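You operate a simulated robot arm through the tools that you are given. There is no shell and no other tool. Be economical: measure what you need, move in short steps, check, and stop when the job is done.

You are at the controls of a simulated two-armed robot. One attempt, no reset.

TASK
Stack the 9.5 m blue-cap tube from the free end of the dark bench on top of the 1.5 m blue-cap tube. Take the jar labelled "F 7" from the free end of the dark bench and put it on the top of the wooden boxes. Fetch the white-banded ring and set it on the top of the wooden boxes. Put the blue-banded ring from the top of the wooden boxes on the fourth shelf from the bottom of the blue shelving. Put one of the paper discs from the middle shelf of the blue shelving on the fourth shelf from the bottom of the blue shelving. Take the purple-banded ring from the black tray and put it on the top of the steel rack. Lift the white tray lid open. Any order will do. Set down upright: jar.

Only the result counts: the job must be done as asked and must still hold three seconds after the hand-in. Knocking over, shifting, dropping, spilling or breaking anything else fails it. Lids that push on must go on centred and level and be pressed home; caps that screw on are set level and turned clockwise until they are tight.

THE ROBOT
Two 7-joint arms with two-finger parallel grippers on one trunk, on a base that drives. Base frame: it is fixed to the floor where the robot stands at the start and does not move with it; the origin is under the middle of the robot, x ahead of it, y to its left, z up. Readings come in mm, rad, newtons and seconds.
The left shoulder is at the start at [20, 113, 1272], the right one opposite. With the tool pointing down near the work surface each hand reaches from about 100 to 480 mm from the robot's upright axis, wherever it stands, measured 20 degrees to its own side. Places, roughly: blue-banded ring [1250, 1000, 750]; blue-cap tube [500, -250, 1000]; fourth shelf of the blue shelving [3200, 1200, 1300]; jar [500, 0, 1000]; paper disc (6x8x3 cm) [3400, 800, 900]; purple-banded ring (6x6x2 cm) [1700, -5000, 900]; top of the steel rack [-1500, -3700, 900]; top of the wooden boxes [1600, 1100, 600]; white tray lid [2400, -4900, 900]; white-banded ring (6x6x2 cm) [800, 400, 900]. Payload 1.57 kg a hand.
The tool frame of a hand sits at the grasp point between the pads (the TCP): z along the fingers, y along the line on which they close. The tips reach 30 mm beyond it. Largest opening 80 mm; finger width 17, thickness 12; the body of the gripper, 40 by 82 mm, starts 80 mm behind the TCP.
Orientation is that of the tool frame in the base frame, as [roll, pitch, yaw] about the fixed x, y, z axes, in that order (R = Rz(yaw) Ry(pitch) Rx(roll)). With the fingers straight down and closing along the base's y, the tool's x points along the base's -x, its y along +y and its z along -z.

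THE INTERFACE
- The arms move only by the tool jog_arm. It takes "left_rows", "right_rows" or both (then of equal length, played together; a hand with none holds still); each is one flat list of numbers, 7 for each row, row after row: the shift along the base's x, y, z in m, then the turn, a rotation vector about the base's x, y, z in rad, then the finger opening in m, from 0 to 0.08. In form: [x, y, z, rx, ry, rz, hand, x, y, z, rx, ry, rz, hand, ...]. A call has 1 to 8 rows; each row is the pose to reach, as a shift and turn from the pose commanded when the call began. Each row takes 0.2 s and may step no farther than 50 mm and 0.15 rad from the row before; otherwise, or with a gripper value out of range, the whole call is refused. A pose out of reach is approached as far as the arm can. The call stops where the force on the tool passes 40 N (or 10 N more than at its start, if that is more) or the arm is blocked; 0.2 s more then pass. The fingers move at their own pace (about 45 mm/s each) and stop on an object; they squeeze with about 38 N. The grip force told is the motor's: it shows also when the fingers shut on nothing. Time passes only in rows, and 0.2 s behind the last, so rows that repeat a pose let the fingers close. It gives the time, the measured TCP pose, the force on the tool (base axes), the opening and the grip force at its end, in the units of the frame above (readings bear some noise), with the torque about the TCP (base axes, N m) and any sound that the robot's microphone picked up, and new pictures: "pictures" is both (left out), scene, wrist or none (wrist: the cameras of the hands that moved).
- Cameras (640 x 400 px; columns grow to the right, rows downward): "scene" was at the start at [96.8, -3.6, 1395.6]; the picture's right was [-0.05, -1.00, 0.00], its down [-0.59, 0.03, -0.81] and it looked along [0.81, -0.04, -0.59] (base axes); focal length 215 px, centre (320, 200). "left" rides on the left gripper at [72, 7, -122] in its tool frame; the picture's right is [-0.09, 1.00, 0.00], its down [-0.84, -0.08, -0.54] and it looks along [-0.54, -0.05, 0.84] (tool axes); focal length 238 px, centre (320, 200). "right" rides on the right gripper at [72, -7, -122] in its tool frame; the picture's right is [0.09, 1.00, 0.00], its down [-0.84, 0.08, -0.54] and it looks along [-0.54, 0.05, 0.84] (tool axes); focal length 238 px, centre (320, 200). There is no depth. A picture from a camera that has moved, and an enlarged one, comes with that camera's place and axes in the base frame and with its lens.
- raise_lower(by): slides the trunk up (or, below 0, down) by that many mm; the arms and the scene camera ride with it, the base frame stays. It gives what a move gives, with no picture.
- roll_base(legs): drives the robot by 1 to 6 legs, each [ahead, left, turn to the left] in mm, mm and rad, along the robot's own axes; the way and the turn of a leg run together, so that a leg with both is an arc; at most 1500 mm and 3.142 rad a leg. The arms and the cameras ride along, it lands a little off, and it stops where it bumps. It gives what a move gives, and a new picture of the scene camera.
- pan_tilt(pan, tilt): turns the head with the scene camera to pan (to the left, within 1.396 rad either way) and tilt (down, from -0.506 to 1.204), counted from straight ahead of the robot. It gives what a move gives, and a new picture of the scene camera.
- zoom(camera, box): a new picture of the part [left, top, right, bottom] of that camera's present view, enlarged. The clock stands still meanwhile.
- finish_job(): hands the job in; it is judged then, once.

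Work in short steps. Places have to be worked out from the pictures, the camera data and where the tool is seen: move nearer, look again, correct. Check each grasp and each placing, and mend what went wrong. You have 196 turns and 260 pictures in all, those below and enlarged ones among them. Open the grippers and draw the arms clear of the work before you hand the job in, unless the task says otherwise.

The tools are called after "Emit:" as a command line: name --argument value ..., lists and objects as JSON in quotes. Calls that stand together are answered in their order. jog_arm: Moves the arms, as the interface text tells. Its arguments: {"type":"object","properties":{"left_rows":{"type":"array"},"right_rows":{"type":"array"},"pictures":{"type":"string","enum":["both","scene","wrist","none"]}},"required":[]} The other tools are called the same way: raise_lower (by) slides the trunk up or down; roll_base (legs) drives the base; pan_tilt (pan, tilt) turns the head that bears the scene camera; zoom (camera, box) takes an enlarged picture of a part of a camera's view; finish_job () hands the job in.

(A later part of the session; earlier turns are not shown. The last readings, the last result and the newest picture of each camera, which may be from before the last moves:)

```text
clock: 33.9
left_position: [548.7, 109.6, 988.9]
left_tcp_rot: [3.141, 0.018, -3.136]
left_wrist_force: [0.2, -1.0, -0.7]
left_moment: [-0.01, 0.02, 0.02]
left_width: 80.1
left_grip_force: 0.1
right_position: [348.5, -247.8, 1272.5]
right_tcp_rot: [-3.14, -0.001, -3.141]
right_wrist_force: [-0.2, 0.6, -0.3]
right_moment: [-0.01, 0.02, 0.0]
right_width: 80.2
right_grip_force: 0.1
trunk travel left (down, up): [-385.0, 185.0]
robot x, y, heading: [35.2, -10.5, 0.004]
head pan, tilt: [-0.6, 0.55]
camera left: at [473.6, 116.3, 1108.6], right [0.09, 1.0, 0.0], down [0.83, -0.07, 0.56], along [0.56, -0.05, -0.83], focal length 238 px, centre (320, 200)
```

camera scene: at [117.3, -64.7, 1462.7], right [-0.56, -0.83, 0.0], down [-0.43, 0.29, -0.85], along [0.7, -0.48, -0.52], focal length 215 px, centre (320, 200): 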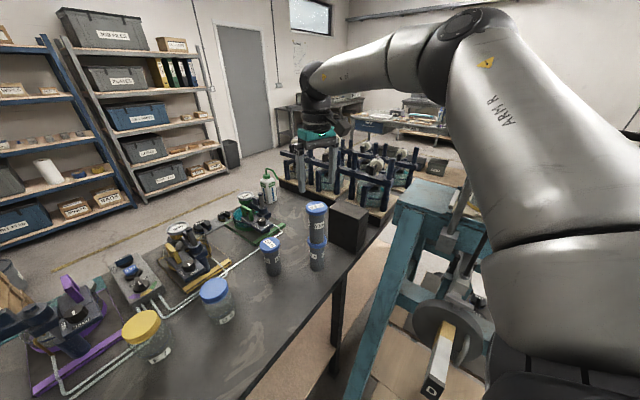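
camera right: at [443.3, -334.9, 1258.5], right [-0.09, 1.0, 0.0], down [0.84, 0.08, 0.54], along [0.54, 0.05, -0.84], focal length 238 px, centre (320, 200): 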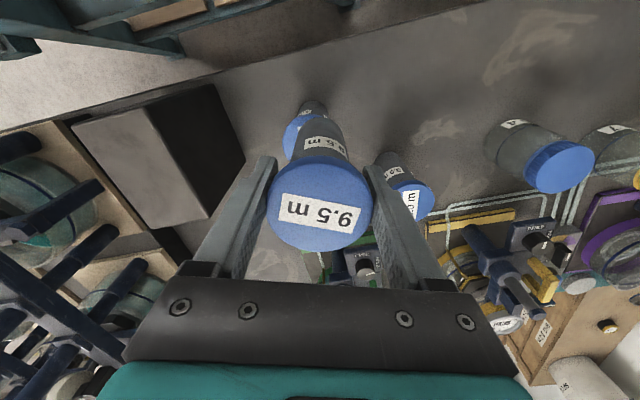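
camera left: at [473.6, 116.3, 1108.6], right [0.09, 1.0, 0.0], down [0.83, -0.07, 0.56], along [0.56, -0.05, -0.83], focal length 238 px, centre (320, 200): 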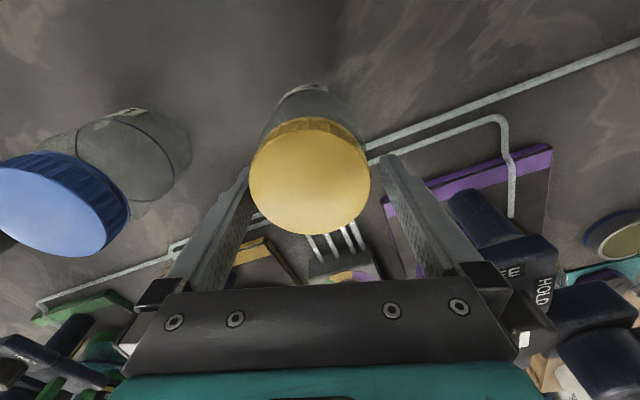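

The arm is at its limit and slightly tilted because the trunk is high. I go up, lower the trunk 60 mm, and re-approach.

Emit:
jog_arm --left_rows '[0, 0, 0.045, 0, 0, 0, 0.08, 0, 0, 0.09, 0, 0, 0, 0.08]' --pictures "none"

Emit:
raise_lower --by -60

```text
clock: 34.5
left_position: [537.9, 107.9, 1069.9]
left_tcp_rot: [-3.141, -0.002, -3.141]
left_wrist_force: [0.1, 0.0, 0.2]
left_moment: [0.01, 0.02, -0.03]
left_width: 80.0
left_grip_force: 0.0
right_position: [346.8, -248.8, 1270.1]
right_tcp_rot: [-3.141, 0.0, 3.14]
right_wrist_force: [0.3, -0.3, 0.0]
right_moment: [0.0, -0.02, 0.02]
right_width: 80.0
right_grip_force: 0.0
trunk travel left (down, up): [-385.0, 185.0]
robot x, y, heading: [32.5, -13.8, 0.003]
head pan, tilt: [-0.6, 0.55]
```

```text
clock: 35.5
left_position: [556.9, 92.0, 1020.4]
left_tcp_rot: [3.136, 0.017, 3.131]
left_wrist_force: [0.9, -0.2, -0.3]
left_moment: [-0.01, -0.01, -0.03]
left_width: 80.0
left_grip_force: 0.0
right_position: [359.3, -261.3, 1205.4]
right_tcp_rot: [3.134, -0.011, 3.139]
right_wrist_force: [0.5, -0.1, -0.4]
right_moment: [0.0, 0.0, 0.01]
right_width: 80.2
right_grip_force: 0.0
trunk travel left (down, up): [-325.0, 245.0]
robot x, y, heading: [37.2, -17.5, -0.001]
head pan, tilt: [-0.6, 0.55]
```

Both hands read shifted; I check with a null move and a picture in case something touched.

Emit:
jog_arm --left_rows '[0, 0, 0.02, 0, 0, 0, 0.08, 0, 0, 0.02, 0, 0, 0, 0.08]' --pictures "both"

```text
clock: 36.1
left_position: [548.4, 89.6, 1023.8]
left_tcp_rot: [3.135, -0.012, 3.13]
left_wrist_force: [-0.2, 0.8, 0.1]
left_moment: [0.05, 0.01, -0.04]
left_width: 80.1
left_grip_force: 0.1
right_position: [358.4, -258.9, 1203.9]
right_tcp_rot: [3.13, -0.011, -3.141]
right_wrist_force: [0.2, 0.7, 0.2]
right_moment: [0.03, 0.01, -0.01]
right_width: 80.2
right_grip_force: 0.0
trunk travel left (down, up): [-325.0, 245.0]
robot x, y, heading: [35.1, -17.6, -0.003]
head pan, tilt: [-0.6, 0.55]
camera scene: at [131.9, -77.8, 1400.4], right [-0.57, -0.82, 0.0], down [-0.44, 0.3, -0.84], along [0.7, -0.48, -0.54], focal length 215 px, centre (320, 200)
camera left: at [477.9, 97.6, 1145.8], right [0.11, 0.99, 0.01], down [0.84, -0.09, 0.53], along [0.53, -0.05, -0.85], focal length 238 px, centre (320, 200)
```

scene: 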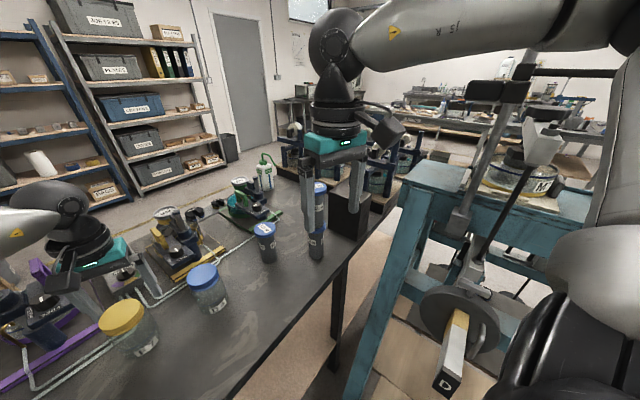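
left: 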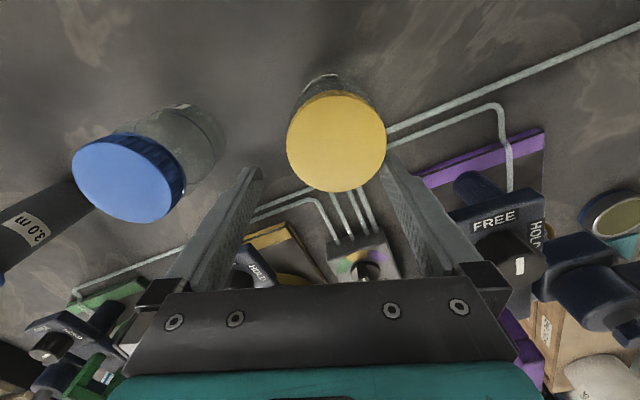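

The readings suggest the whole robot is tilted about 0.01 rad, so something may be leaning on the left arm. I look left.

Emit:
pan_tilt --pan 1.1 --tilt 0.6

Emit:
pan_tilt --pan 0.4 --tilt 0.8

Emit:
pan_tilt --pan -1.1 --tilt 0.9

```text
clock: 37.9
left_position: [548.7, 89.8, 1023.3]
left_tcp_rot: [3.135, -0.012, 3.127]
left_wrist_force: [-0.1, 0.8, -0.7]
left_moment: [0.02, -0.02, 0.01]
left_width: 80.0
left_grip_force: 0.0
right_position: [360.3, -259.8, 1204.8]
right_tcp_rot: [3.135, -0.012, -3.141]
right_wrist_force: [-0.6, 1.0, -0.4]
right_moment: [0.0, 0.0, 0.01]
right_width: 80.1
right_grip_force: 0.1
trunk travel left (down, up): [-325.0, 245.0]
robot x, y, heading: [37.4, -13.3, 0.004]
head pan, tilt: [1.1, 0.6]
camera scene: at [97.8, 52.3, 1398.1], right [0.89, -0.45, -0.01], down [-0.27, -0.5, -0.83], along [0.37, 0.74, -0.56], focal length 215 px, centre (320, 200)
```

scene: 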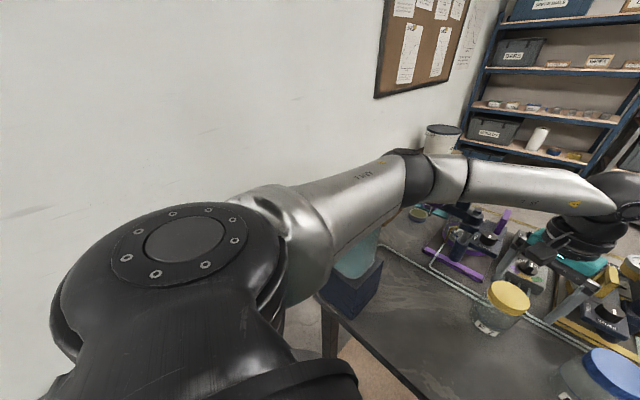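

```text
clock: 38.9
left_position: [549.0, 90.3, 1023.6]
left_tcp_rot: [3.135, -0.011, 3.125]
left_wrist_force: [0.5, 1.0, 0.0]
left_moment: [-0.02, 0.0, -0.03]
left_width: 79.8
left_grip_force: 0.0
right_position: [359.7, -258.9, 1204.9]
right_tcp_rot: [3.131, -0.009, 3.14]
right_wrist_force: [-0.1, -0.3, 0.5]
right_moment: [-0.01, -0.01, 0.01]
right_width: 79.7
right_grip_force: 0.2
trunk travel left (down, up): [-325.0, 245.0]
robot x, y, heading: [35.3, -18.2, 0.001]
head pan, tilt: [0.4, 0.799]
camera scene: at [131.7, 5.3, 1380.5], right [0.39, -0.92, -0.01], down [-0.67, -0.27, -0.69], along [0.63, 0.28, -0.72], focal length 215 px, centre (320, 200)
```

scene: 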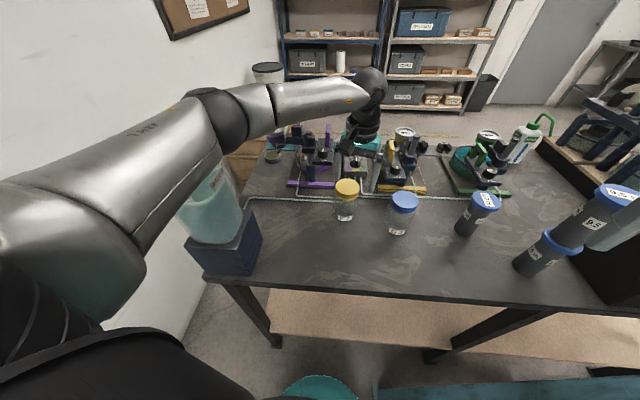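

```text
clock: 40.5
left_position: [549.2, 88.5, 1024.4]
left_tcp_rot: [3.136, -0.011, 3.127]
left_wrist_force: [-0.2, -0.2, 0.3]
left_moment: [-0.03, -0.02, -0.01]
left_width: 80.3
left_grip_force: 0.0
right_position: [359.0, -259.5, 1205.5]
right_tcp_rot: [3.131, -0.01, -3.14]
right_wrist_force: [0.0, -0.3, -0.8]
right_moment: [0.01, 0.03, 0.01]
right_width: 79.9
right_grip_force: 0.1
trunk travel left (down, up): [-325.0, 245.0]
robot x, y, heading: [35.5, -12.4, -0.002]
head pan, tilt: [-1.1, 0.901]
camera scene: at [91.6, -93.4, 1372.1], right [-0.89, -0.45, 0.01], down [-0.36, 0.7, -0.61], along [0.27, -0.55, -0.79], focal length 215 px, centre (320, 200)
```

scene: 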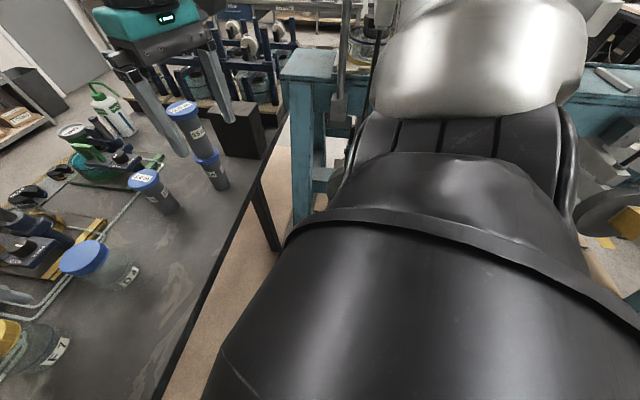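

The left upper arm is resting on the WATER jug. I raise the trunk straight up right away.

Emit:
raise_lower --by 100

Emit:
pan_tilt --pan 0.9 --tilt 0.7

```text
clock: 41.9
left_position: [538.9, 108.5, 1129.0]
left_tcp_rot: [-3.141, 0.0, -3.14]
left_wrist_force: [-0.2, 1.1, -0.5]
left_moment: [-0.03, -0.01, 0.01]
left_width: 80.1
left_grip_force: 0.1
right_position: [346.6, -247.8, 1311.0]
right_tcp_rot: [-3.141, 0.001, -3.14]
right_wrist_force: [0.6, -0.1, -0.8]
right_moment: [0.01, 0.02, -0.01]
right_width: 80.1
right_grip_force: 0.1
trunk travel left (down, up): [-425.0, 145.0]
robot x, y, heading: [34.6, -13.7, 0.001]
head pan, tilt: [-1.1, 0.901]
```

```text
clock: 43.8
left_position: [539.4, 108.5, 1128.8]
left_tcp_rot: [3.142, -0.002, -3.139]
left_wrist_force: [-0.4, -0.9, 1.4]
left_moment: [0.02, 0.02, 0.02]
left_width: 79.9
left_grip_force: 0.1
right_position: [346.8, -248.5, 1310.7]
right_tcp_rot: [-3.142, -0.001, -3.141]
right_wrist_force: [-0.3, -0.1, 0.0]
right_moment: [-0.01, 0.0, -0.01]
right_width: 80.0
right_grip_force: 0.2
trunk travel left (down, up): [-425.0, 145.0]
robot x, y, heading: [36.2, -10.4, 0.001]
head pan, tilt: [0.901, 0.7]
camera scene: at [96.2, 52.4, 1489.6], right [0.78, -0.62, 0.0], down [-0.4, -0.51, -0.76], along [0.47, 0.6, -0.64], focal length 215 px, centre (320, 200)
```

scene: 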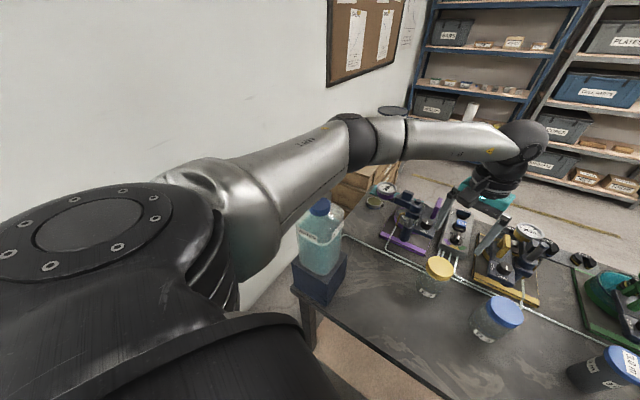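

The jug still stands, cap at about (280,285,1220) both before and after, so it has not shifted. I'll use the right arm for the jar instead. The left hand goes high and back, and then the base turns left 0.5 rad.

Emit:
jog_arm --left_rows '[0, 0, 0.05, 0, 0, 0, 0.08, 0, 0, 0.1, 0, 0, 0, 0.08, 0, 0, 0.15, 0, 0, 0, 0.08, -0.02, 0, 0.195, 0, 0, 0, 0.08, -0.045, 0.02, 0.23, 0, 0, 0, 0.08, -0.08, 0.04, 0.255, 0, 0, 0, 0.08, -0.12, 0.06, 0.27, 0, 0, 0, 0.08, -0.16, 0.08, 0.28, 0, 0, 0, 0.08]' --pictures "none"

Emit:
roll_base --legs '[[0, 0, 0.5]]'

```text
clock: 45.6
left_position: [374.0, 189.2, 1407.9]
left_tcp_rot: [-3.141, 0.002, -3.14]
left_wrist_force: [-0.2, -0.4, 0.5]
left_moment: [0.02, 0.03, -0.01]
left_width: 80.0
left_grip_force: 0.0
right_position: [345.9, -249.3, 1309.7]
right_tcp_rot: [3.14, 0.002, -3.141]
right_wrist_force: [-0.7, 0.1, 1.4]
right_moment: [-0.02, 0.01, -0.01]
right_width: 80.2
right_grip_force: 0.1
trunk travel left (down, up): [-425.0, 145.0]
robot x, y, heading: [32.5, -11.8, 0.003]
head pan, tilt: [0.901, 0.7]
```

```text
clock: 47.4
left_position: [239.2, 327.1, 1406.9]
left_tcp_rot: [3.141, 0.0, -2.648]
left_wrist_force: [-0.2, -0.3, 0.4]
left_moment: [-0.01, 0.03, -0.02]
left_width: 80.0
left_grip_force: 0.2
right_position: [419.7, -72.0, 1310.6]
right_tcp_rot: [-3.141, 0.0, -2.649]
right_wrist_force: [-0.4, 0.3, -0.5]
right_moment: [0.0, 0.0, 0.0]
right_width: 80.2
right_grip_force: 0.1
trunk travel left (down, up): [-425.0, 145.0]
robot x, y, heading: [33.6, -10.3, 0.492]
head pan, tilt: [0.901, 0.7]
camera scene: at [57.2, 74.3, 1489.6], right [0.98, -0.18, 0.0], down [-0.11, -0.63, -0.76], along [0.14, 0.75, -0.64], focal length 215 px, centre (320, 200)
```

scene: 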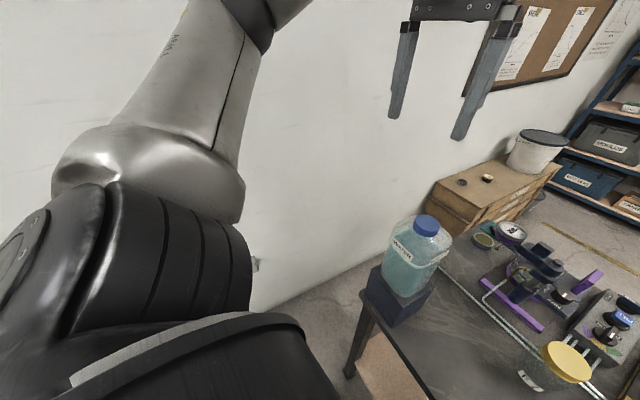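

The jug is intact and the left arm clear. I lower the trunk 60 mm and bring the right hand over the jar.

Emit:
raise_lower --by -60

Emit:
jog_arm --right_rows '[0.018, 0.026, -0.018, 0, 0, 0, 0.08, 0.036, 0.052, -0.036, 0, 0, 0, 0.08, 0.054, 0.078, -0.054, 0, 0, 0, 0.08, 0.072, 0.104, -0.072, 0, 0, 0, 0.08, 0.09, 0.13, -0.09, 0, 0, 0, 0.08, 0.105, 0.156, -0.11, 0, 0, 0, 0.08, 0.119, 0.178, -0.13, 0, 0, 0, 0.08]' --pictures "wrist"

```text
clock: 48.4
left_position: [239.5, 326.3, 1346.7]
left_tcp_rot: [3.141, -0.001, -2.648]
left_wrist_force: [0.2, -0.2, 0.4]
left_moment: [0.0, -0.01, -0.02]
left_width: 80.0
left_grip_force: 0.0
right_position: [420.6, -71.4, 1250.4]
right_tcp_rot: [3.141, 0.001, -2.651]
right_wrist_force: [-0.6, -0.7, -0.3]
right_moment: [-0.03, 0.02, 0.02]
right_width: 79.8
right_grip_force: 0.0
trunk travel left (down, up): [-365.0, 205.0]
robot x, y, heading: [35.8, -12.9, 0.492]
head pan, tilt: [0.901, 0.7]
```

```text
clock: 50.0
left_position: [240.3, 326.1, 1348.0]
left_tcp_rot: [3.141, -0.002, -2.647]
left_wrist_force: [0.0, 0.2, 0.4]
left_moment: [-0.02, 0.01, -0.01]
left_width: 80.0
left_grip_force: 0.0
right_position: [526.3, 66.5, 1128.5]
right_tcp_rot: [3.14, 0.002, -2.649]
right_wrist_force: [0.0, 0.8, 0.3]
right_moment: [-0.01, 0.03, 0.01]
right_width: 79.9
right_grip_force: 0.0
right hand out of reach, approached as far as the arm can: row 6, 7
trunk travel left (down, up): [-365.0, 205.0]
robot x, y, heading: [35.2, -14.7, 0.493]
head pan, tilt: [0.901, 0.7]
camera right: at [465.6, 26.0, 1250.2], right [-0.55, 0.83, 0.0], down [0.7, 0.46, 0.54], along [0.45, 0.3, -0.84], focal length 238 px, centre (320, 200)
```

right: 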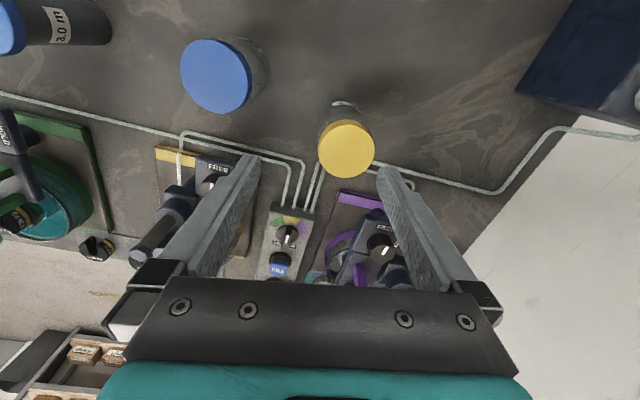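

Still about 40 mm short across the body. I strafe the base 70 mm to its left.

Emit:
roll_base --legs '[[0, 70, 0]]'

Emit:
jog_arm --right_rows '[0.015, -0.007, 0, 0, 0, 0, 0.08, 0.03, -0.015, 0, 0, 0, 0, 0.08, 0.046, -0.024, 0, 0, 0, 0, 0.08]' --pictures "wrist"

```text
clock: 51.0
left_position: [208.1, 387.6, 1347.0]
left_tcp_rot: [-3.14, 0.001, -2.649]
left_wrist_force: [-0.2, 0.0, -0.3]
left_moment: [-0.02, -0.03, 0.01]
left_width: 79.7
left_grip_force: 0.1
right_position: [493.6, 128.8, 1128.8]
right_tcp_rot: [-3.141, 0.003, -2.65]
right_wrist_force: [0.7, 0.2, 0.1]
right_moment: [-0.05, 0.0, 0.0]
right_width: 80.0
right_grip_force: 0.0
trunk travel left (down, up): [-365.0, 205.0]
robot x, y, heading: [0.4, 48.3, 0.493]
head pan, tilt: [0.901, 0.7]
camera scene: at [24.0, 136.3, 1429.5], right [0.98, -0.18, 0.0], down [-0.11, -0.63, -0.76], along [0.14, 0.75, -0.64], focal length 215 px, centre (320, 200)
```

scene: 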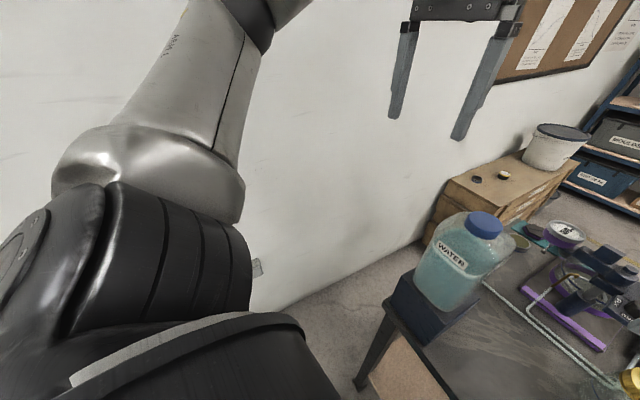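

```text
clock: 51.8
left_position: [208.3, 386.8, 1348.2]
left_tcp_rot: [-3.141, 0.0, -2.647]
left_wrist_force: [-0.6, -0.1, 0.6]
left_moment: [0.0, 0.0, 0.0]
left_width: 80.1
left_grip_force: 0.1
right_position: [537.7, 101.7, 1129.5]
right_tcp_rot: [3.14, 0.002, -2.65]
right_wrist_force: [-0.3, -0.4, 0.1]
right_moment: [-0.03, 0.04, 0.02]
right_width: 80.0
right_grip_force: 0.0
trunk travel left (down, up): [-365.0, 205.0]
robot x, y, heading: [1.9, 48.5, 0.494]
head pan, tilt: [0.901, 0.7]
camera right: at [477.1, 61.1, 1251.5], right [-0.55, 0.83, 0.0], down [0.7, 0.46, 0.54], along [0.45, 0.3, -0.84], focal length 238 px, centre (320, 200)
```

right: 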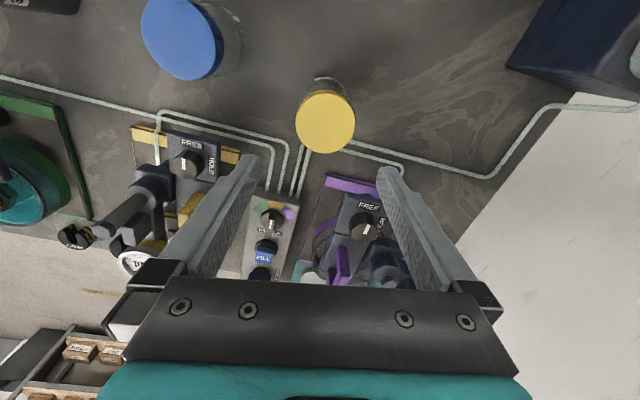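

Lid now fixes at about (531,103). I descend in stages and check just above it.

Emit:
jog_arm --right_rows '[-0.0068, 0.0014, -0.04, 0, 0, 0, 0.08, -0.0068, 0.0014, -0.08, 0, 0, 0, 0.08, -0.0068, 0.0014, -0.1, 0, 0, 0, 0.08]' --pictures "wrist"

```text
clock: 52.6
left_position: [207.3, 388.4, 1348.1]
left_tcp_rot: [-3.141, -0.002, -2.649]
left_wrist_force: [0.4, 0.0, -0.4]
left_moment: [-0.01, 0.04, 0.03]
left_width: 80.0
left_grip_force: 0.1
right_position: [515.3, 79.8, 1048.2]
right_tcp_rot: [3.14, 0.005, -2.651]
right_wrist_force: [-0.6, 0.2, 1.0]
right_moment: [0.01, -0.03, 0.01]
right_width: 80.1
right_grip_force: 0.0
right hand out of reach, approached as far as the arm can: row 1, 2, 3
trunk travel left (down, up): [-365.0, 205.0]
robot x, y, heading: [3.1, 46.7, 0.49]
head pan, tilt: [0.901, 0.7]
camera right: at [454.1, 38.4, 1169.3], right [-0.55, 0.83, 0.0], down [0.7, 0.46, 0.54], along [0.45, 0.3, -0.84], focal length 238 px, centre (320, 200)
```

right: 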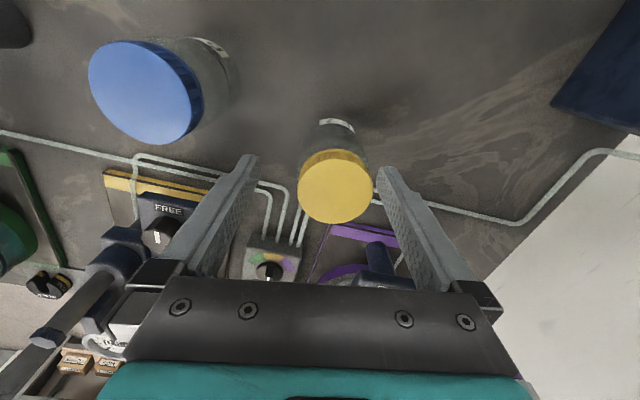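

At this trunk height the arm can't get low enough. I lift both hands, lower the trunk 80 mm with the left hand well above the jug, and retry.

Emit:
jog_arm --right_rows '[0, 0, 0.04, 0, 0, 0, 0.08, 0.008, 0.012, 0.08, 0, 0, 0, 0.08, 0.0157, 0.0232, 0.1, 0, 0, 0, 0.08]' --left_rows '[0, 0, 0.04, 0, 0, 0, 0.08, 0, 0, 0.08, 0, 0, 0, 0.08, 0, 0, 0.1, 0, 0, 0, 0.08]' --pictures "none"

Emit:
raise_lower --by -80

Emit:
zoom --camera "right" --box '[0, 0, 640, 400]'

```text
clock: 53.4
left_position: [208.1, 385.2, 1449.1]
left_tcp_rot: [3.141, -0.001, -2.648]
left_wrist_force: [-0.5, 0.4, -0.3]
left_moment: [-0.01, 0.03, 0.03]
left_width: 79.8
left_grip_force: 0.0
right_position: [529.9, 101.7, 1145.9]
right_tcp_rot: [3.14, 0.001, -2.65]
right_wrist_force: [0.1, -0.7, 0.4]
right_moment: [0.02, -0.02, 0.02]
right_width: 80.4
right_grip_force: 0.1
trunk travel left (down, up): [-365.0, 205.0]
robot x, y, heading: [-2.8, 45.0, 0.494]
head pan, tilt: [0.901, 0.7]
```

```text
clock: 54.6
left_position: [208.5, 385.9, 1368.6]
left_tcp_rot: [3.141, 0.001, -2.649]
left_wrist_force: [0.1, 0.3, -0.3]
left_moment: [0.0, 0.0, 0.01]
left_width: 79.8
left_grip_force: 0.1
right_position: [531.0, 102.4, 1065.3]
right_tcp_rot: [3.141, 0.001, -2.648]
right_wrist_force: [0.1, 0.6, 0.4]
right_moment: [0.0, -0.01, 0.02]
right_width: 80.1
right_grip_force: 0.0
trunk travel left (down, up): [-285.0, 285.0]
robot x, y, heading: [2.3, 45.6, 0.491]
head pan, tilt: [0.901, 0.7]
```

```text
1.00 times, centred on (320, 200) of right (not enlarged: the box is as wide or as high as the picture)
camera zoom: at [469.2, 61.9, 1187.3], right [-0.55, 0.83, 0.0], down [0.7, 0.46, 0.54], along [0.45, 0.3, -0.84], focal length 238 px, centre (320, 200)
```

zoom: 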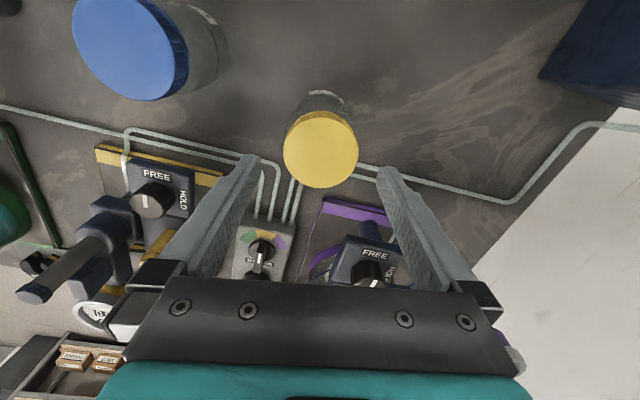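

Aligned. I descend to z≈978.

Emit:
jog_arm --right_rows '[0, 0, -0.04, 0, 0, 0, 0.08, 0, 0, -0.07, 0, 0, 0, 0.08, 0, 0, -0.088, 0, 0, 0, 0.08]' --pictures "wrist"

```text
clock: 55.4
left_position: [208.7, 385.5, 1369.5]
left_tcp_rot: [3.14, -0.002, -2.649]
left_wrist_force: [0.8, -0.6, 0.9]
left_moment: [0.04, 0.01, 0.01]
left_width: 79.8
left_grip_force: 0.0
right_position: [519.7, 89.0, 986.7]
right_tcp_rot: [3.138, 0.005, -2.648]
right_wrist_force: [0.1, -0.4, 0.5]
right_moment: [0.02, 0.02, 0.01]
right_width: 79.9
right_grip_force: 0.0
right hand out of reach, approached as far as the arm can: row 2, 3
trunk travel left (down, up): [-285.0, 285.0]
robot x, y, heading: [-2.4, 45.3, 0.491]
head pan, tilt: [0.901, 0.7]
camera right: at [459.6, 46.8, 1107.9], right [-0.55, 0.83, 0.0], down [0.7, 0.46, 0.55], along [0.45, 0.3, -0.84], focal length 238 px, centre (320, 200)
```

right: 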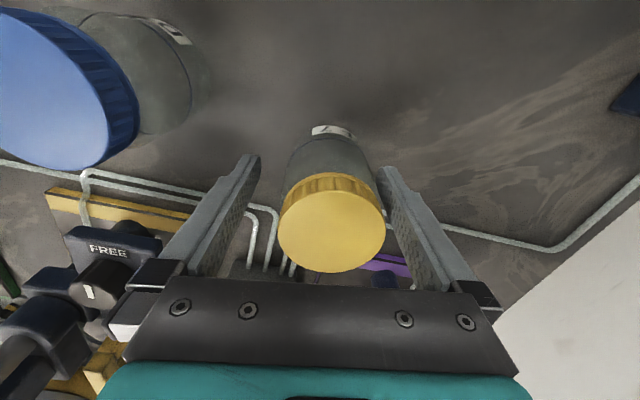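

Another 60 mm of trunk is needed. I back up and realign at z≈1040, then lower the trunk onto the jar.

Emit:
jog_arm --right_rows '[0, 0, 0.035, 0, 0, 0, 0.08, 0.006, 0.006, 0.06, 0, 0, 0, 0.08, 0.0113, 0.0134, 0.078, 0, 0, 0, 0.08]' --left_rows '[0, 0, 0.04, 0, 0, 0, 0.08, 0, 0, 0.06, 0, 0, 0, 0.08, 0, 0, 0.06, 0, 0, 0, 0.08]' --pictures "none"

Emit:
raise_lower --by -60

Emit:
jog_arm --right_rows '[0, 0, -0.01, 0, 0, 0, 0.08, 0, 0, -0.026, 0, 0, 0, 0.08]' --pictures "wrist"

```text
clock: 56.2
left_position: [205.2, 385.6, 1425.7]
left_tcp_rot: [3.141, 0.005, -2.649]
left_wrist_force: [0.8, -0.8, 0.6]
left_moment: [0.01, -0.05, 0.0]
left_width: 80.0
left_grip_force: 0.2
left hand out of reach, approached as far as the arm can: row 2, 3
right_position: [531.5, 103.2, 1064.9]
right_tcp_rot: [3.139, 0.002, -2.648]
right_wrist_force: [-0.8, -0.3, 0.1]
right_moment: [-0.02, -0.04, -0.01]
right_width: 80.0
right_grip_force: 0.0
trunk travel left (down, up): [-285.0, 285.0]
robot x, y, heading: [2.0, 48.4, 0.493]
head pan, tilt: [0.901, 0.7]
```

```text
clock: 57.2
left_position: [205.1, 386.2, 1365.6]
left_tcp_rot: [-3.141, 0.004, -2.65]
left_wrist_force: [0.8, -0.1, -0.6]
left_moment: [0.01, -0.04, 0.02]
left_width: 80.0
left_grip_force: 0.1
right_position: [530.4, 102.1, 1004.9]
right_tcp_rot: [3.139, 0.002, -2.65]
right_wrist_force: [-0.5, -0.2, -0.7]
right_moment: [0.0, -0.01, -0.01]
right_width: 80.0
right_grip_force: 0.1
trunk travel left (down, up): [-225.0, 345.0]
robot x, y, heading: [-0.8, 45.2, 0.49]
head pan, tilt: [0.901, 0.7]
```

```text
clock: 57.8
left_position: [207.2, 384.9, 1364.4]
left_tcp_rot: [-3.141, 0.003, -2.652]
left_wrist_force: [-0.3, 0.8, -0.2]
left_moment: [0.01, 0.03, -0.02]
left_width: 79.9
left_grip_force: 0.2
right_position: [531.2, 103.6, 979.1]
right_tcp_rot: [3.141, 0.001, -2.65]
right_wrist_force: [0.0, -0.2, 0.3]
right_moment: [0.03, -0.06, 0.01]
right_width: 80.0
right_grip_force: 0.1
trunk travel left (down, up): [-225.0, 345.0]
robot x, y, heading: [0.9, 45.0, 0.489]
head pan, tilt: [0.901, 0.7]
camera right: at [469.6, 63.1, 1100.3], right [-0.55, 0.83, 0.0], down [0.7, 0.46, 0.54], along [0.45, 0.3, -0.84], focal length 238 px, centre (320, 200)
```

right: 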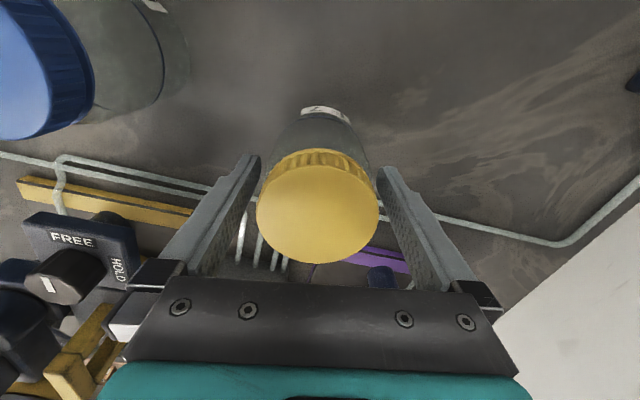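

The lid is centred between the pads. I close and lift slightly.

Emit:
jog_arm --right_rows '[0, 0, 0.001, 0, 0, 0, 0.06, 0, 0, 0.001, 0, 0, 0, 0.04, 0, 0, 0.001, 0, 0, 0, 0.04, 0, 0, 0.001, 0, 0, 0, 0.04, 0, 0, 0.04, 0, 0, 0, 0.04, 0, 0, 0.075, 0, 0, 0, 0.04]' --pictures "wrist"

```text
clock: 59.2
left_position: [206.3, 384.7, 1364.4]
left_tcp_rot: [3.14, 0.002, -2.649]
left_wrist_force: [0.4, 0.4, -0.4]
left_moment: [0.0, -0.03, 0.0]
left_width: 80.2
left_grip_force: 0.0
right_position: [529.5, 103.0, 1055.0]
right_tcp_rot: [3.141, 0.003, -2.648]
right_wrist_force: [0.4, 0.7, -0.9]
right_moment: [-0.02, 0.03, -0.02]
right_width: 66.9
right_grip_force: 37.6
trunk travel left (down, up): [-225.0, 345.0]
robot x, y, heading: [1.7, 45.8, 0.491]
head pan, tilt: [0.901, 0.7]
camera right: at [468.9, 62.2, 1176.7], right [-0.55, 0.83, 0.0], down [0.7, 0.46, 0.54], along [0.45, 0.3, -0.84], focal length 238 px, centre (320, 200)
```

right: 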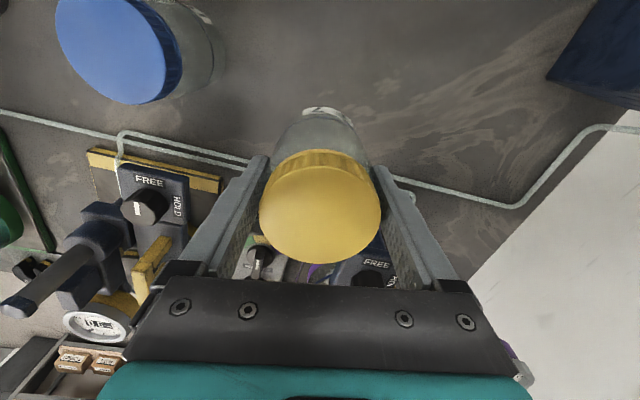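

Jar held at 67 mm width. I raise the trunk, pull both hands in, then look left and down to judge the gap between bench and wall, which is the way to the boxes.

Emit:
raise_lower --by 145

Emit:
jog_arm --right_rows '[-0.037, -0.006, 0.01, 0, 0, 0, 0.04, -0.075, -0.012, 0.02, 0, 0, 0, 0.04, -0.112, -0.018, 0.03, 0, 0, 0, 0.04, -0.149, -0.025, 0.04, 0, 0, 0, 0.04]' --left_rows '[0.006, -0.017, -0.02, 0, 0, 0, 0.08, 0.012, -0.035, -0.05, 0, 0, 0, 0.08, 0.018, -0.052, -0.08, 0, 0, 0, 0.08, 0.024, -0.069, -0.11, 0, 0, 0, 0.08]' --pictures "none"

Emit:
roll_base --legs '[[-50, 250, 0]]'

Emit:
pan_tilt --pan 0.1 --tilt 0.9

```text
clock: 60.9
left_position: [206.8, 385.8, 1507.4]
left_tcp_rot: [3.14, 0.002, -2.651]
left_wrist_force: [-1.0, -0.4, 0.6]
left_moment: [-0.05, -0.01, 0.02]
left_width: 80.1
left_grip_force: 0.0
right_position: [529.8, 103.4, 1199.7]
right_tcp_rot: [3.139, 0.001, -2.651]
right_wrist_force: [-0.2, 0.6, -1.6]
right_moment: [-0.01, -0.01, -0.02]
right_width: 66.9
right_grip_force: 38.2
trunk travel left (down, up): [-370.0, 200.0]
robot x, y, heading: [2.8, 45.0, 0.497]
head pan, tilt: [0.901, 0.7]
```

```text
clock: 61.9
left_position: [229.1, 316.8, 1399.8]
left_tcp_rot: [-3.14, 0.004, -2.65]
left_wrist_force: [0.6, -0.5, -0.5]
left_moment: [-0.01, 0.02, 0.0]
left_width: 79.9
left_grip_force: 0.1
right_position: [381.0, 77.7, 1238.3]
right_tcp_rot: [3.141, 0.0, -2.65]
right_wrist_force: [-0.6, 0.4, -1.1]
right_moment: [0.01, 0.02, 0.03]
right_width: 67.0
right_grip_force: 38.3
trunk travel left (down, up): [-370.0, 200.0]
robot x, y, heading: [0.4, 47.8, 0.487]
head pan, tilt: [0.901, 0.7]
```

```text
clock: 63.7
left_position: [71.1, 507.6, 1398.5]
left_tcp_rot: [-3.14, 0.003, -2.65]
left_wrist_force: [-0.4, -0.5, 0.1]
left_moment: [0.0, 0.0, 0.02]
left_width: 80.1
left_grip_force: 0.0
right_position: [223.0, 269.9, 1240.3]
right_tcp_rot: [3.138, 0.002, -2.65]
right_wrist_force: [0.5, 0.9, -1.7]
right_moment: [-0.05, 0.0, 0.03]
right_width: 66.6
right_grip_force: 38.5
trunk travel left (down, up): [-370.0, 200.0]
robot x, y, heading: [-155.7, 239.7, 0.496]
head pan, tilt: [0.901, 0.7]
camera scene: at [-134.4, 326.8, 1434.5], right [0.98, -0.18, 0.0], down [-0.11, -0.63, -0.76], along [0.14, 0.75, -0.65], focal length 215 px, centre (320, 200)
```

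scene: 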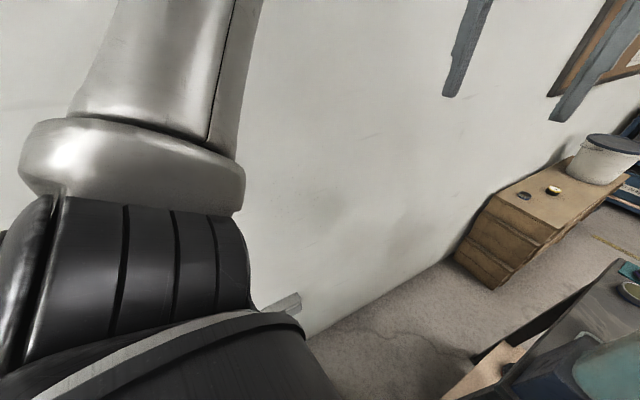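

```text
clock: 64.8
left_position: [70.5, 506.3, 1399.0]
left_tcp_rot: [-3.141, 0.003, -2.65]
left_wrist_force: [-0.8, 0.0, 0.6]
left_moment: [0.02, -0.01, -0.02]
left_width: 79.8
left_grip_force: 0.0
right_position: [222.9, 268.9, 1239.1]
right_tcp_rot: [3.139, 0.003, -2.653]
right_wrist_force: [-0.5, -0.2, -1.1]
right_moment: [0.0, 0.01, 0.02]
right_width: 66.6
right_grip_force: 37.9
trunk travel left (down, up): [-370.0, 200.0]
robot x, y, heading: [-157.7, 236.5, 0.492]
head pan, tilt: [0.099, 0.901]
camera scene: at [-86.6, 283.9, 1418.4], right [0.56, -0.83, 0.0], down [-0.65, -0.44, -0.62], along [0.52, 0.35, -0.78], focal length 215 px, centre (320, 200)
```

scene: 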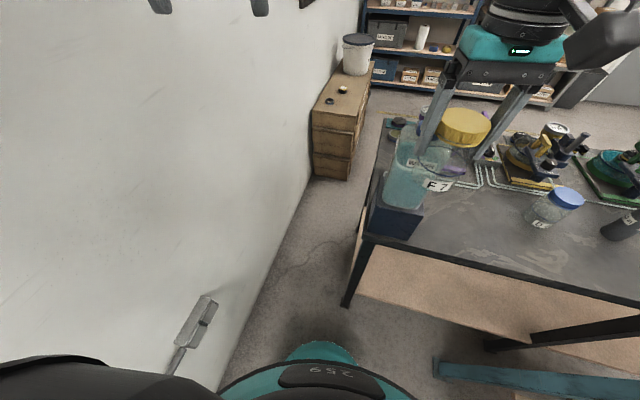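

The gap is about 525 mm wide and the base front reaches about 190 mm, so it should fit. I raise everything above the jug, turn to face the bench (heading ≈ -1.26), and back up towards the wall so I can strafe through.

Emit:
raise_lower --by 160

Emit:
roll_base --legs '[[-100, 0, 0], [0, 0, -1.75]]'

Emit:
pan_tilt --pan 0.7 --tilt 0.9

```text
clock: 66.7
left_position: [70.1, 507.2, 1558.3]
left_tcp_rot: [3.14, 0.003, -2.649]
left_wrist_force: [-0.2, 1.4, -0.2]
left_moment: [-0.03, -0.03, -0.01]
left_width: 80.3
left_grip_force: 0.0
right_position: [223.5, 268.2, 1398.9]
right_tcp_rot: [3.14, 0.002, -2.65]
right_wrist_force: [-0.4, 0.2, -0.7]
right_moment: [0.01, 0.03, -0.02]
right_width: 66.5
right_grip_force: 38.0
trunk travel left (down, up): [-530.0, 40.0]
robot x, y, heading: [-154.4, 234.3, 0.494]
head pan, tilt: [0.099, 0.901]
```

```text
clock: 72.0
left_position: [-20.4, -83.6, 1558.8]
left_tcp_rot: [-3.141, 0.002, 1.885]
left_wrist_force: [0.3, 0.0, 0.3]
left_moment: [-0.06, 0.0, 0.0]
left_width: 80.0
left_grip_force: 0.0
right_position: [-282.2, -190.0, 1398.7]
right_tcp_rot: [3.141, 0.002, 1.885]
right_wrist_force: [0.2, -0.2, -1.4]
right_moment: [-0.02, -0.02, -0.02]
right_width: 66.8
right_grip_force: 38.3
trunk travel left (down, up): [-530.0, 40.0]
robot x, y, heading: [-243.6, 190.5, -1.265]
head pan, tilt: [0.099, 0.901]
camera scene: at [-213.6, 110.9, 1578.4], right [-0.92, -0.4, 0.0], down [-0.31, 0.72, -0.62], along [0.25, -0.57, -0.78], focal length 215 px, centre (320, 200)
```

scene: 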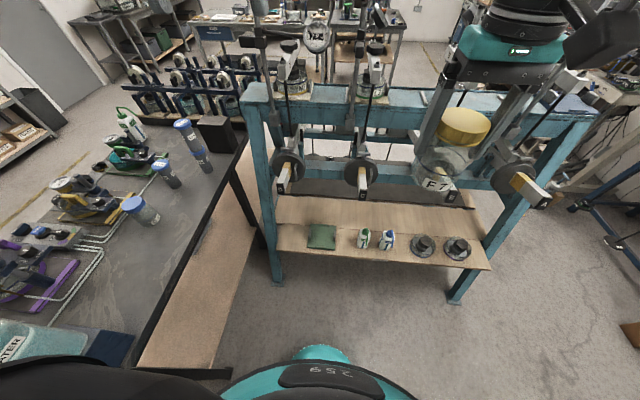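

```text
clock: 73.0
left_position: [-20.6, -84.4, 1558.4]
left_tcp_rot: [3.14, 0.003, 1.886]
left_wrist_force: [-0.4, 0.8, -0.1]
left_moment: [0.0, -0.02, -0.01]
left_width: 79.9
left_grip_force: 0.1
right_position: [-281.5, -191.5, 1399.1]
right_tcp_rot: [3.14, 0.001, 1.881]
right_wrist_force: [-0.7, -0.6, -2.2]
right_moment: [-0.05, 0.03, -0.04]
right_width: 66.6
right_grip_force: 37.9
trunk travel left (down, up): [-530.0, 40.0]
robot x, y, heading: [-240.7, 186.2, -1.26]
head pan, tilt: [0.7, 0.901]
camera scene: at [-179.8, 140.0, 1578.4], right [-0.53, -0.85, 0.0], down [-0.66, 0.42, -0.62], along [0.53, -0.33, -0.78], focal length 215 px, centre (320, 200)
```

scene: 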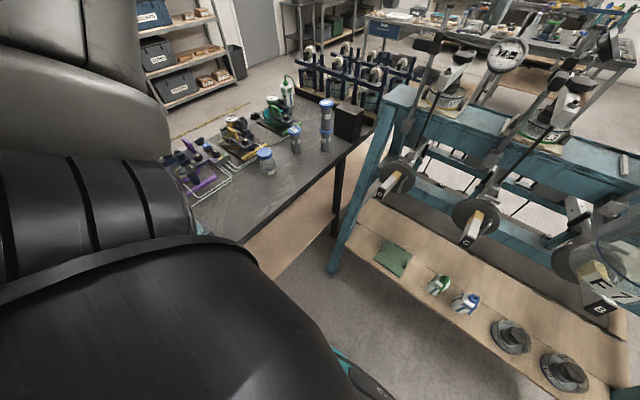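

Facing the bench now. I back 250 mm towards the wall and then strafe left in stages.

Emit:
roll_base --legs '[[-252, 0, 0], [0, 350, 0]]'

Emit:
pan_tilt --pan 0.6 --tilt 1.1

```text
clock: 76.7
left_position: [232.8, 266.6, 1558.5]
left_tcp_rot: [-3.141, 0.003, 1.884]
left_wrist_force: [0.0, -0.7, -0.2]
left_moment: [-0.01, 0.0, 0.02]
left_width: 79.9
left_grip_force: 0.1
right_position: [-28.5, 159.1, 1399.5]
right_tcp_rot: [3.141, 0.002, 1.882]
right_wrist_force: [-0.6, -0.4, -1.2]
right_moment: [0.02, 0.03, 0.0]
right_width: 66.7
right_grip_force: 38.0
trunk travel left (down, up): [-530.0, 40.0]
robot x, y, heading: [6.4, 540.7, -1.257]
head pan, tilt: [0.7, 0.901]
camera scene: at [73.6, 490.8, 1578.4], right [-0.53, -0.85, 0.0], down [-0.66, 0.42, -0.62], along [0.53, -0.33, -0.78], focal length 215 px, centre (320, 200)
```

scene: 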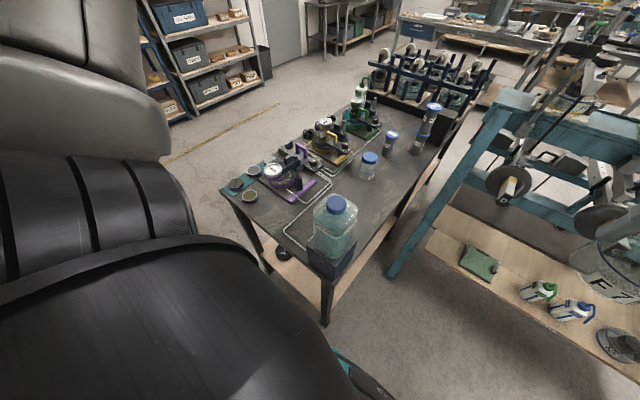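

```text
clock: 77.5
left_position: [232.7, 267.3, 1559.1]
left_tcp_rot: [3.141, 0.003, 1.884]
left_wrist_force: [0.6, -0.5, 1.6]
left_moment: [0.0, 0.01, 0.03]
left_width: 80.2
left_grip_force: 0.0
right_position: [-28.9, 159.2, 1399.1]
right_tcp_rot: [3.138, 0.002, 1.883]
right_wrist_force: [1.0, 0.3, -1.0]
right_moment: [0.0, 0.04, -0.02]
right_width: 66.8
right_grip_force: 37.9
trunk travel left (down, up): [-530.0, 40.0]
robot x, y, heading: [8.8, 538.5, -1.257]
head pan, tilt: [0.6, 1.1]
camera scene: at [59.4, 492.2, 1564.6], right [-0.61, -0.79, 0.0], down [-0.7, 0.54, -0.45], along [0.36, -0.28, -0.89], focal length 215 px, centre (320, 200)
```

scene: 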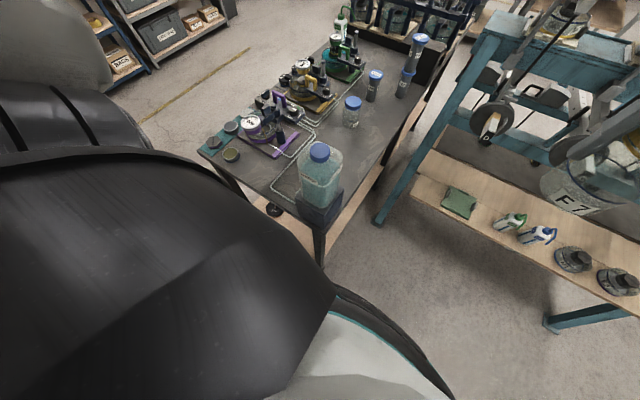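

There are round items near the bench's back-left corner; I zoom there.

Emit:
zoom --camera "scene" --box '[180, 90, 320, 180]'

```text
4.44 times, centred on (250, 135) of scene
camera zoom: at [59.4, 492.2, 1564.6], right [-0.61, -0.79, 0.0], down [-0.7, 0.54, -0.45], along [0.36, -0.28, -0.89], focal length 956 px, centre (631, 489)
```

zoom: 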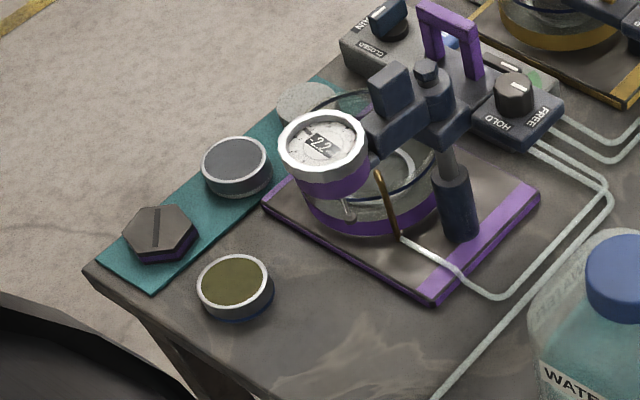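

The white-banded ring candidate is on the teal mat at about (788,374), matching the given place. I strafe left 640 mm to stand in front of it.

Emit:
roll_base --legs '[[0, 330, 0], [0, 310, 0]]'

Emit:
pan_tilt --pan 0.2 --tilt 1.1

```text
clock: 81.3
left_position: [840.8, 460.1, 1558.8]
left_tcp_rot: [3.141, 0.005, 1.871]
left_wrist_force: [0.1, 0.0, 0.3]
left_moment: [0.0, 0.0, 0.02]
left_width: 80.2
left_grip_force: 0.0
right_position: [577.9, 354.6, 1399.1]
right_tcp_rot: [3.141, 0.002, 1.871]
right_wrist_force: [-1.0, 0.6, -1.3]
right_moment: [-0.03, 0.02, -0.01]
right_width: 66.3
right_grip_force: 37.7
trunk travel left (down, up): [-530.0, 40.0]
robot x, y, heading: [618.2, 738.5, -1.27]
head pan, tilt: [0.6, 1.1]
camera scene: at [670.5, 686.8, 1564.6], right [-0.62, -0.78, 0.0], down [-0.7, 0.55, -0.45], along [0.36, -0.28, -0.89], focal length 215 px, centre (320, 200)
```

scene: 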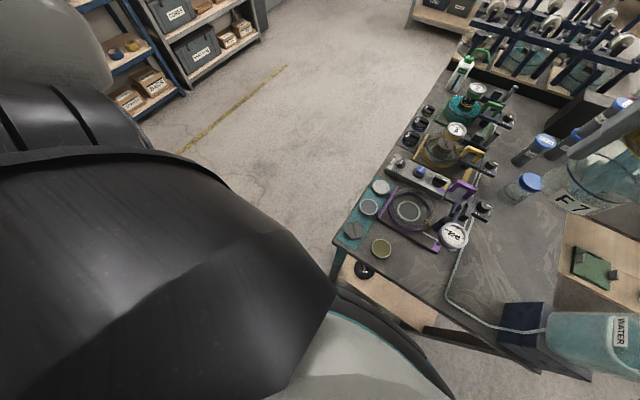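

```text
clock: 82.2
left_position: [841.3, 459.0, 1558.8]
left_tcp_rot: [3.142, 0.005, 1.87]
left_wrist_force: [1.1, 0.2, -0.3]
left_moment: [0.02, -0.01, 0.03]
left_width: 80.0
left_grip_force: 0.1
right_position: [578.1, 355.4, 1398.8]
right_tcp_rot: [3.138, 0.002, 1.87]
right_wrist_force: [-0.3, -0.2, -1.7]
right_moment: [0.02, -0.04, 0.01]
right_width: 66.4
right_grip_force: 38.0
trunk travel left (down, up): [-530.0, 40.0]
robot x, y, heading: [618.4, 735.1, -1.267]
head pan, tilt: [0.201, 1.1]
camera scene: at [650.9, 670.5, 1564.6], right [-0.88, -0.48, 0.0], down [-0.43, 0.78, -0.45], along [0.22, -0.4, -0.89], focal length 215 px, centre (320, 200)
```

scene: 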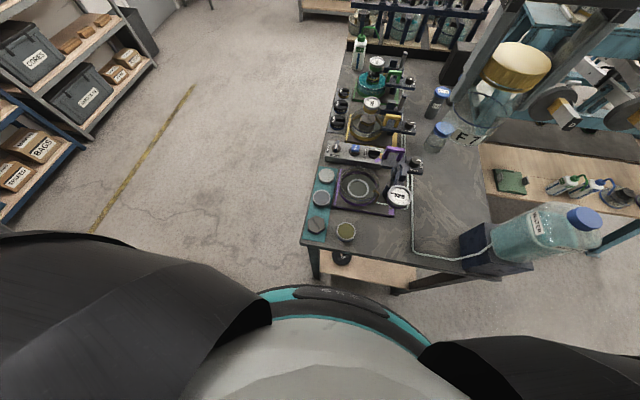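

Now overlooking the bench from the side; I zoom on the dishes.

Emit:
zoom --camera "scene" --box '[295, 160, 375, 250]'

Emit:
zoom --camera "left" --box '[160, 0, 480, 240]'

```text
4.44 times, centred on (335, 205) of scene
camera zoom: at [650.9, 670.5, 1564.6], right [-0.88, -0.48, 0.0], down [-0.43, 0.78, -0.45], along [0.22, -0.4, -0.89], focal length 956 px, centre (253, 178)
```

zoom: 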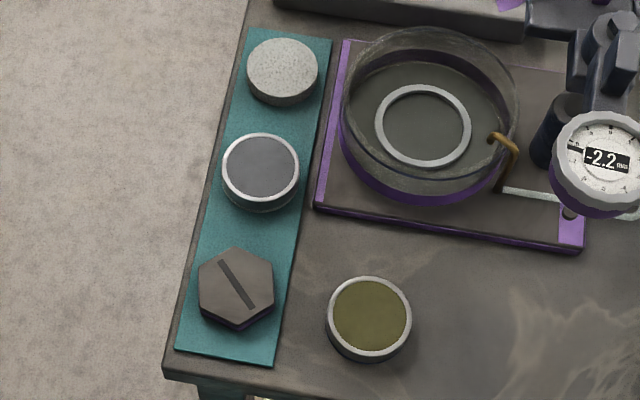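

```text
1.67 times, centred on (320, 120) of left
camera zoom: at [824.9, 530.7, 1679.8], right [0.98, 0.21, 0.0], down [0.17, -0.82, 0.55], along [0.11, -0.53, -0.84], focal length 397 px, centre (320, 333)
```

zoom: 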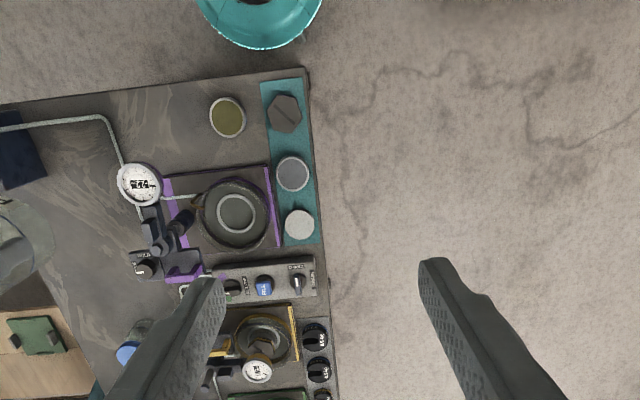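

The grey ring at about (807,377) fits the description. I lower the trunk to normal height, keeping the right hand with the jar up, and bring the left hand over the ring to check its band.

Emit:
jog_arm --right_rows '[0, 0, 0.04, 0, 0, 0, 0.04, 0, 0, 0.08, 0, 0, 0, 0.04]' --left_rows '[-0.01, -0.02, -0.05, 0, 0, 0, 0.08, -0.02, -0.04, -0.1, 0, 0, 0, 0.08]' --pictures "none"

Emit:
raise_lower --by -215

Emit:
zoom --camera "left" --box '[120, 0, 520, 250]'

```text
refused: row 1 steps farther than a row can; nothing moved
```

```text
clock: 84.5
left_position: [840.2, 459.7, 1342.8]
left_tcp_rot: [3.141, 0.003, 1.87]
left_wrist_force: [0.8, 0.2, 0.1]
left_moment: [-0.03, 0.02, 0.0]
left_width: 80.5
left_grip_force: 0.1
right_position: [578.2, 355.5, 1184.2]
right_tcp_rot: [3.138, 0.003, 1.869]
right_wrist_force: [0.4, -1.0, -1.0]
right_moment: [0.03, 0.03, -0.03]
right_width: 66.3
right_grip_force: 38.0
trunk travel left (down, up): [-315.0, 255.0]
robot x, y, heading: [616.8, 734.7, -1.272]
head pan, tilt: [0.201, 1.1]
```

```text
1.60 times, centred on (320, 125) of left
camera zoom: at [825.2, 530.9, 1464.9], right [0.98, 0.21, 0.0], down [0.17, -0.82, 0.55], along [0.11, -0.53, -0.84], focal length 381 px, centre (320, 320)
```

zoom: 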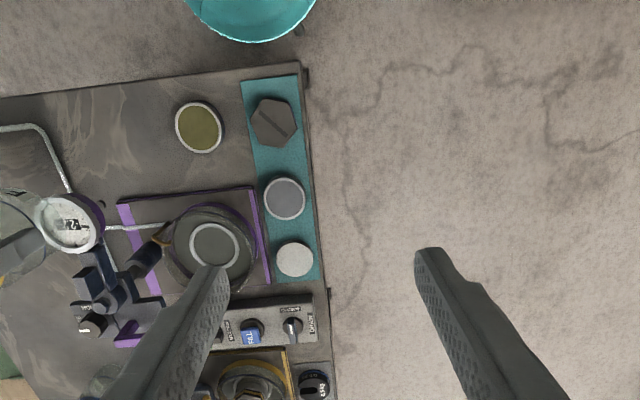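

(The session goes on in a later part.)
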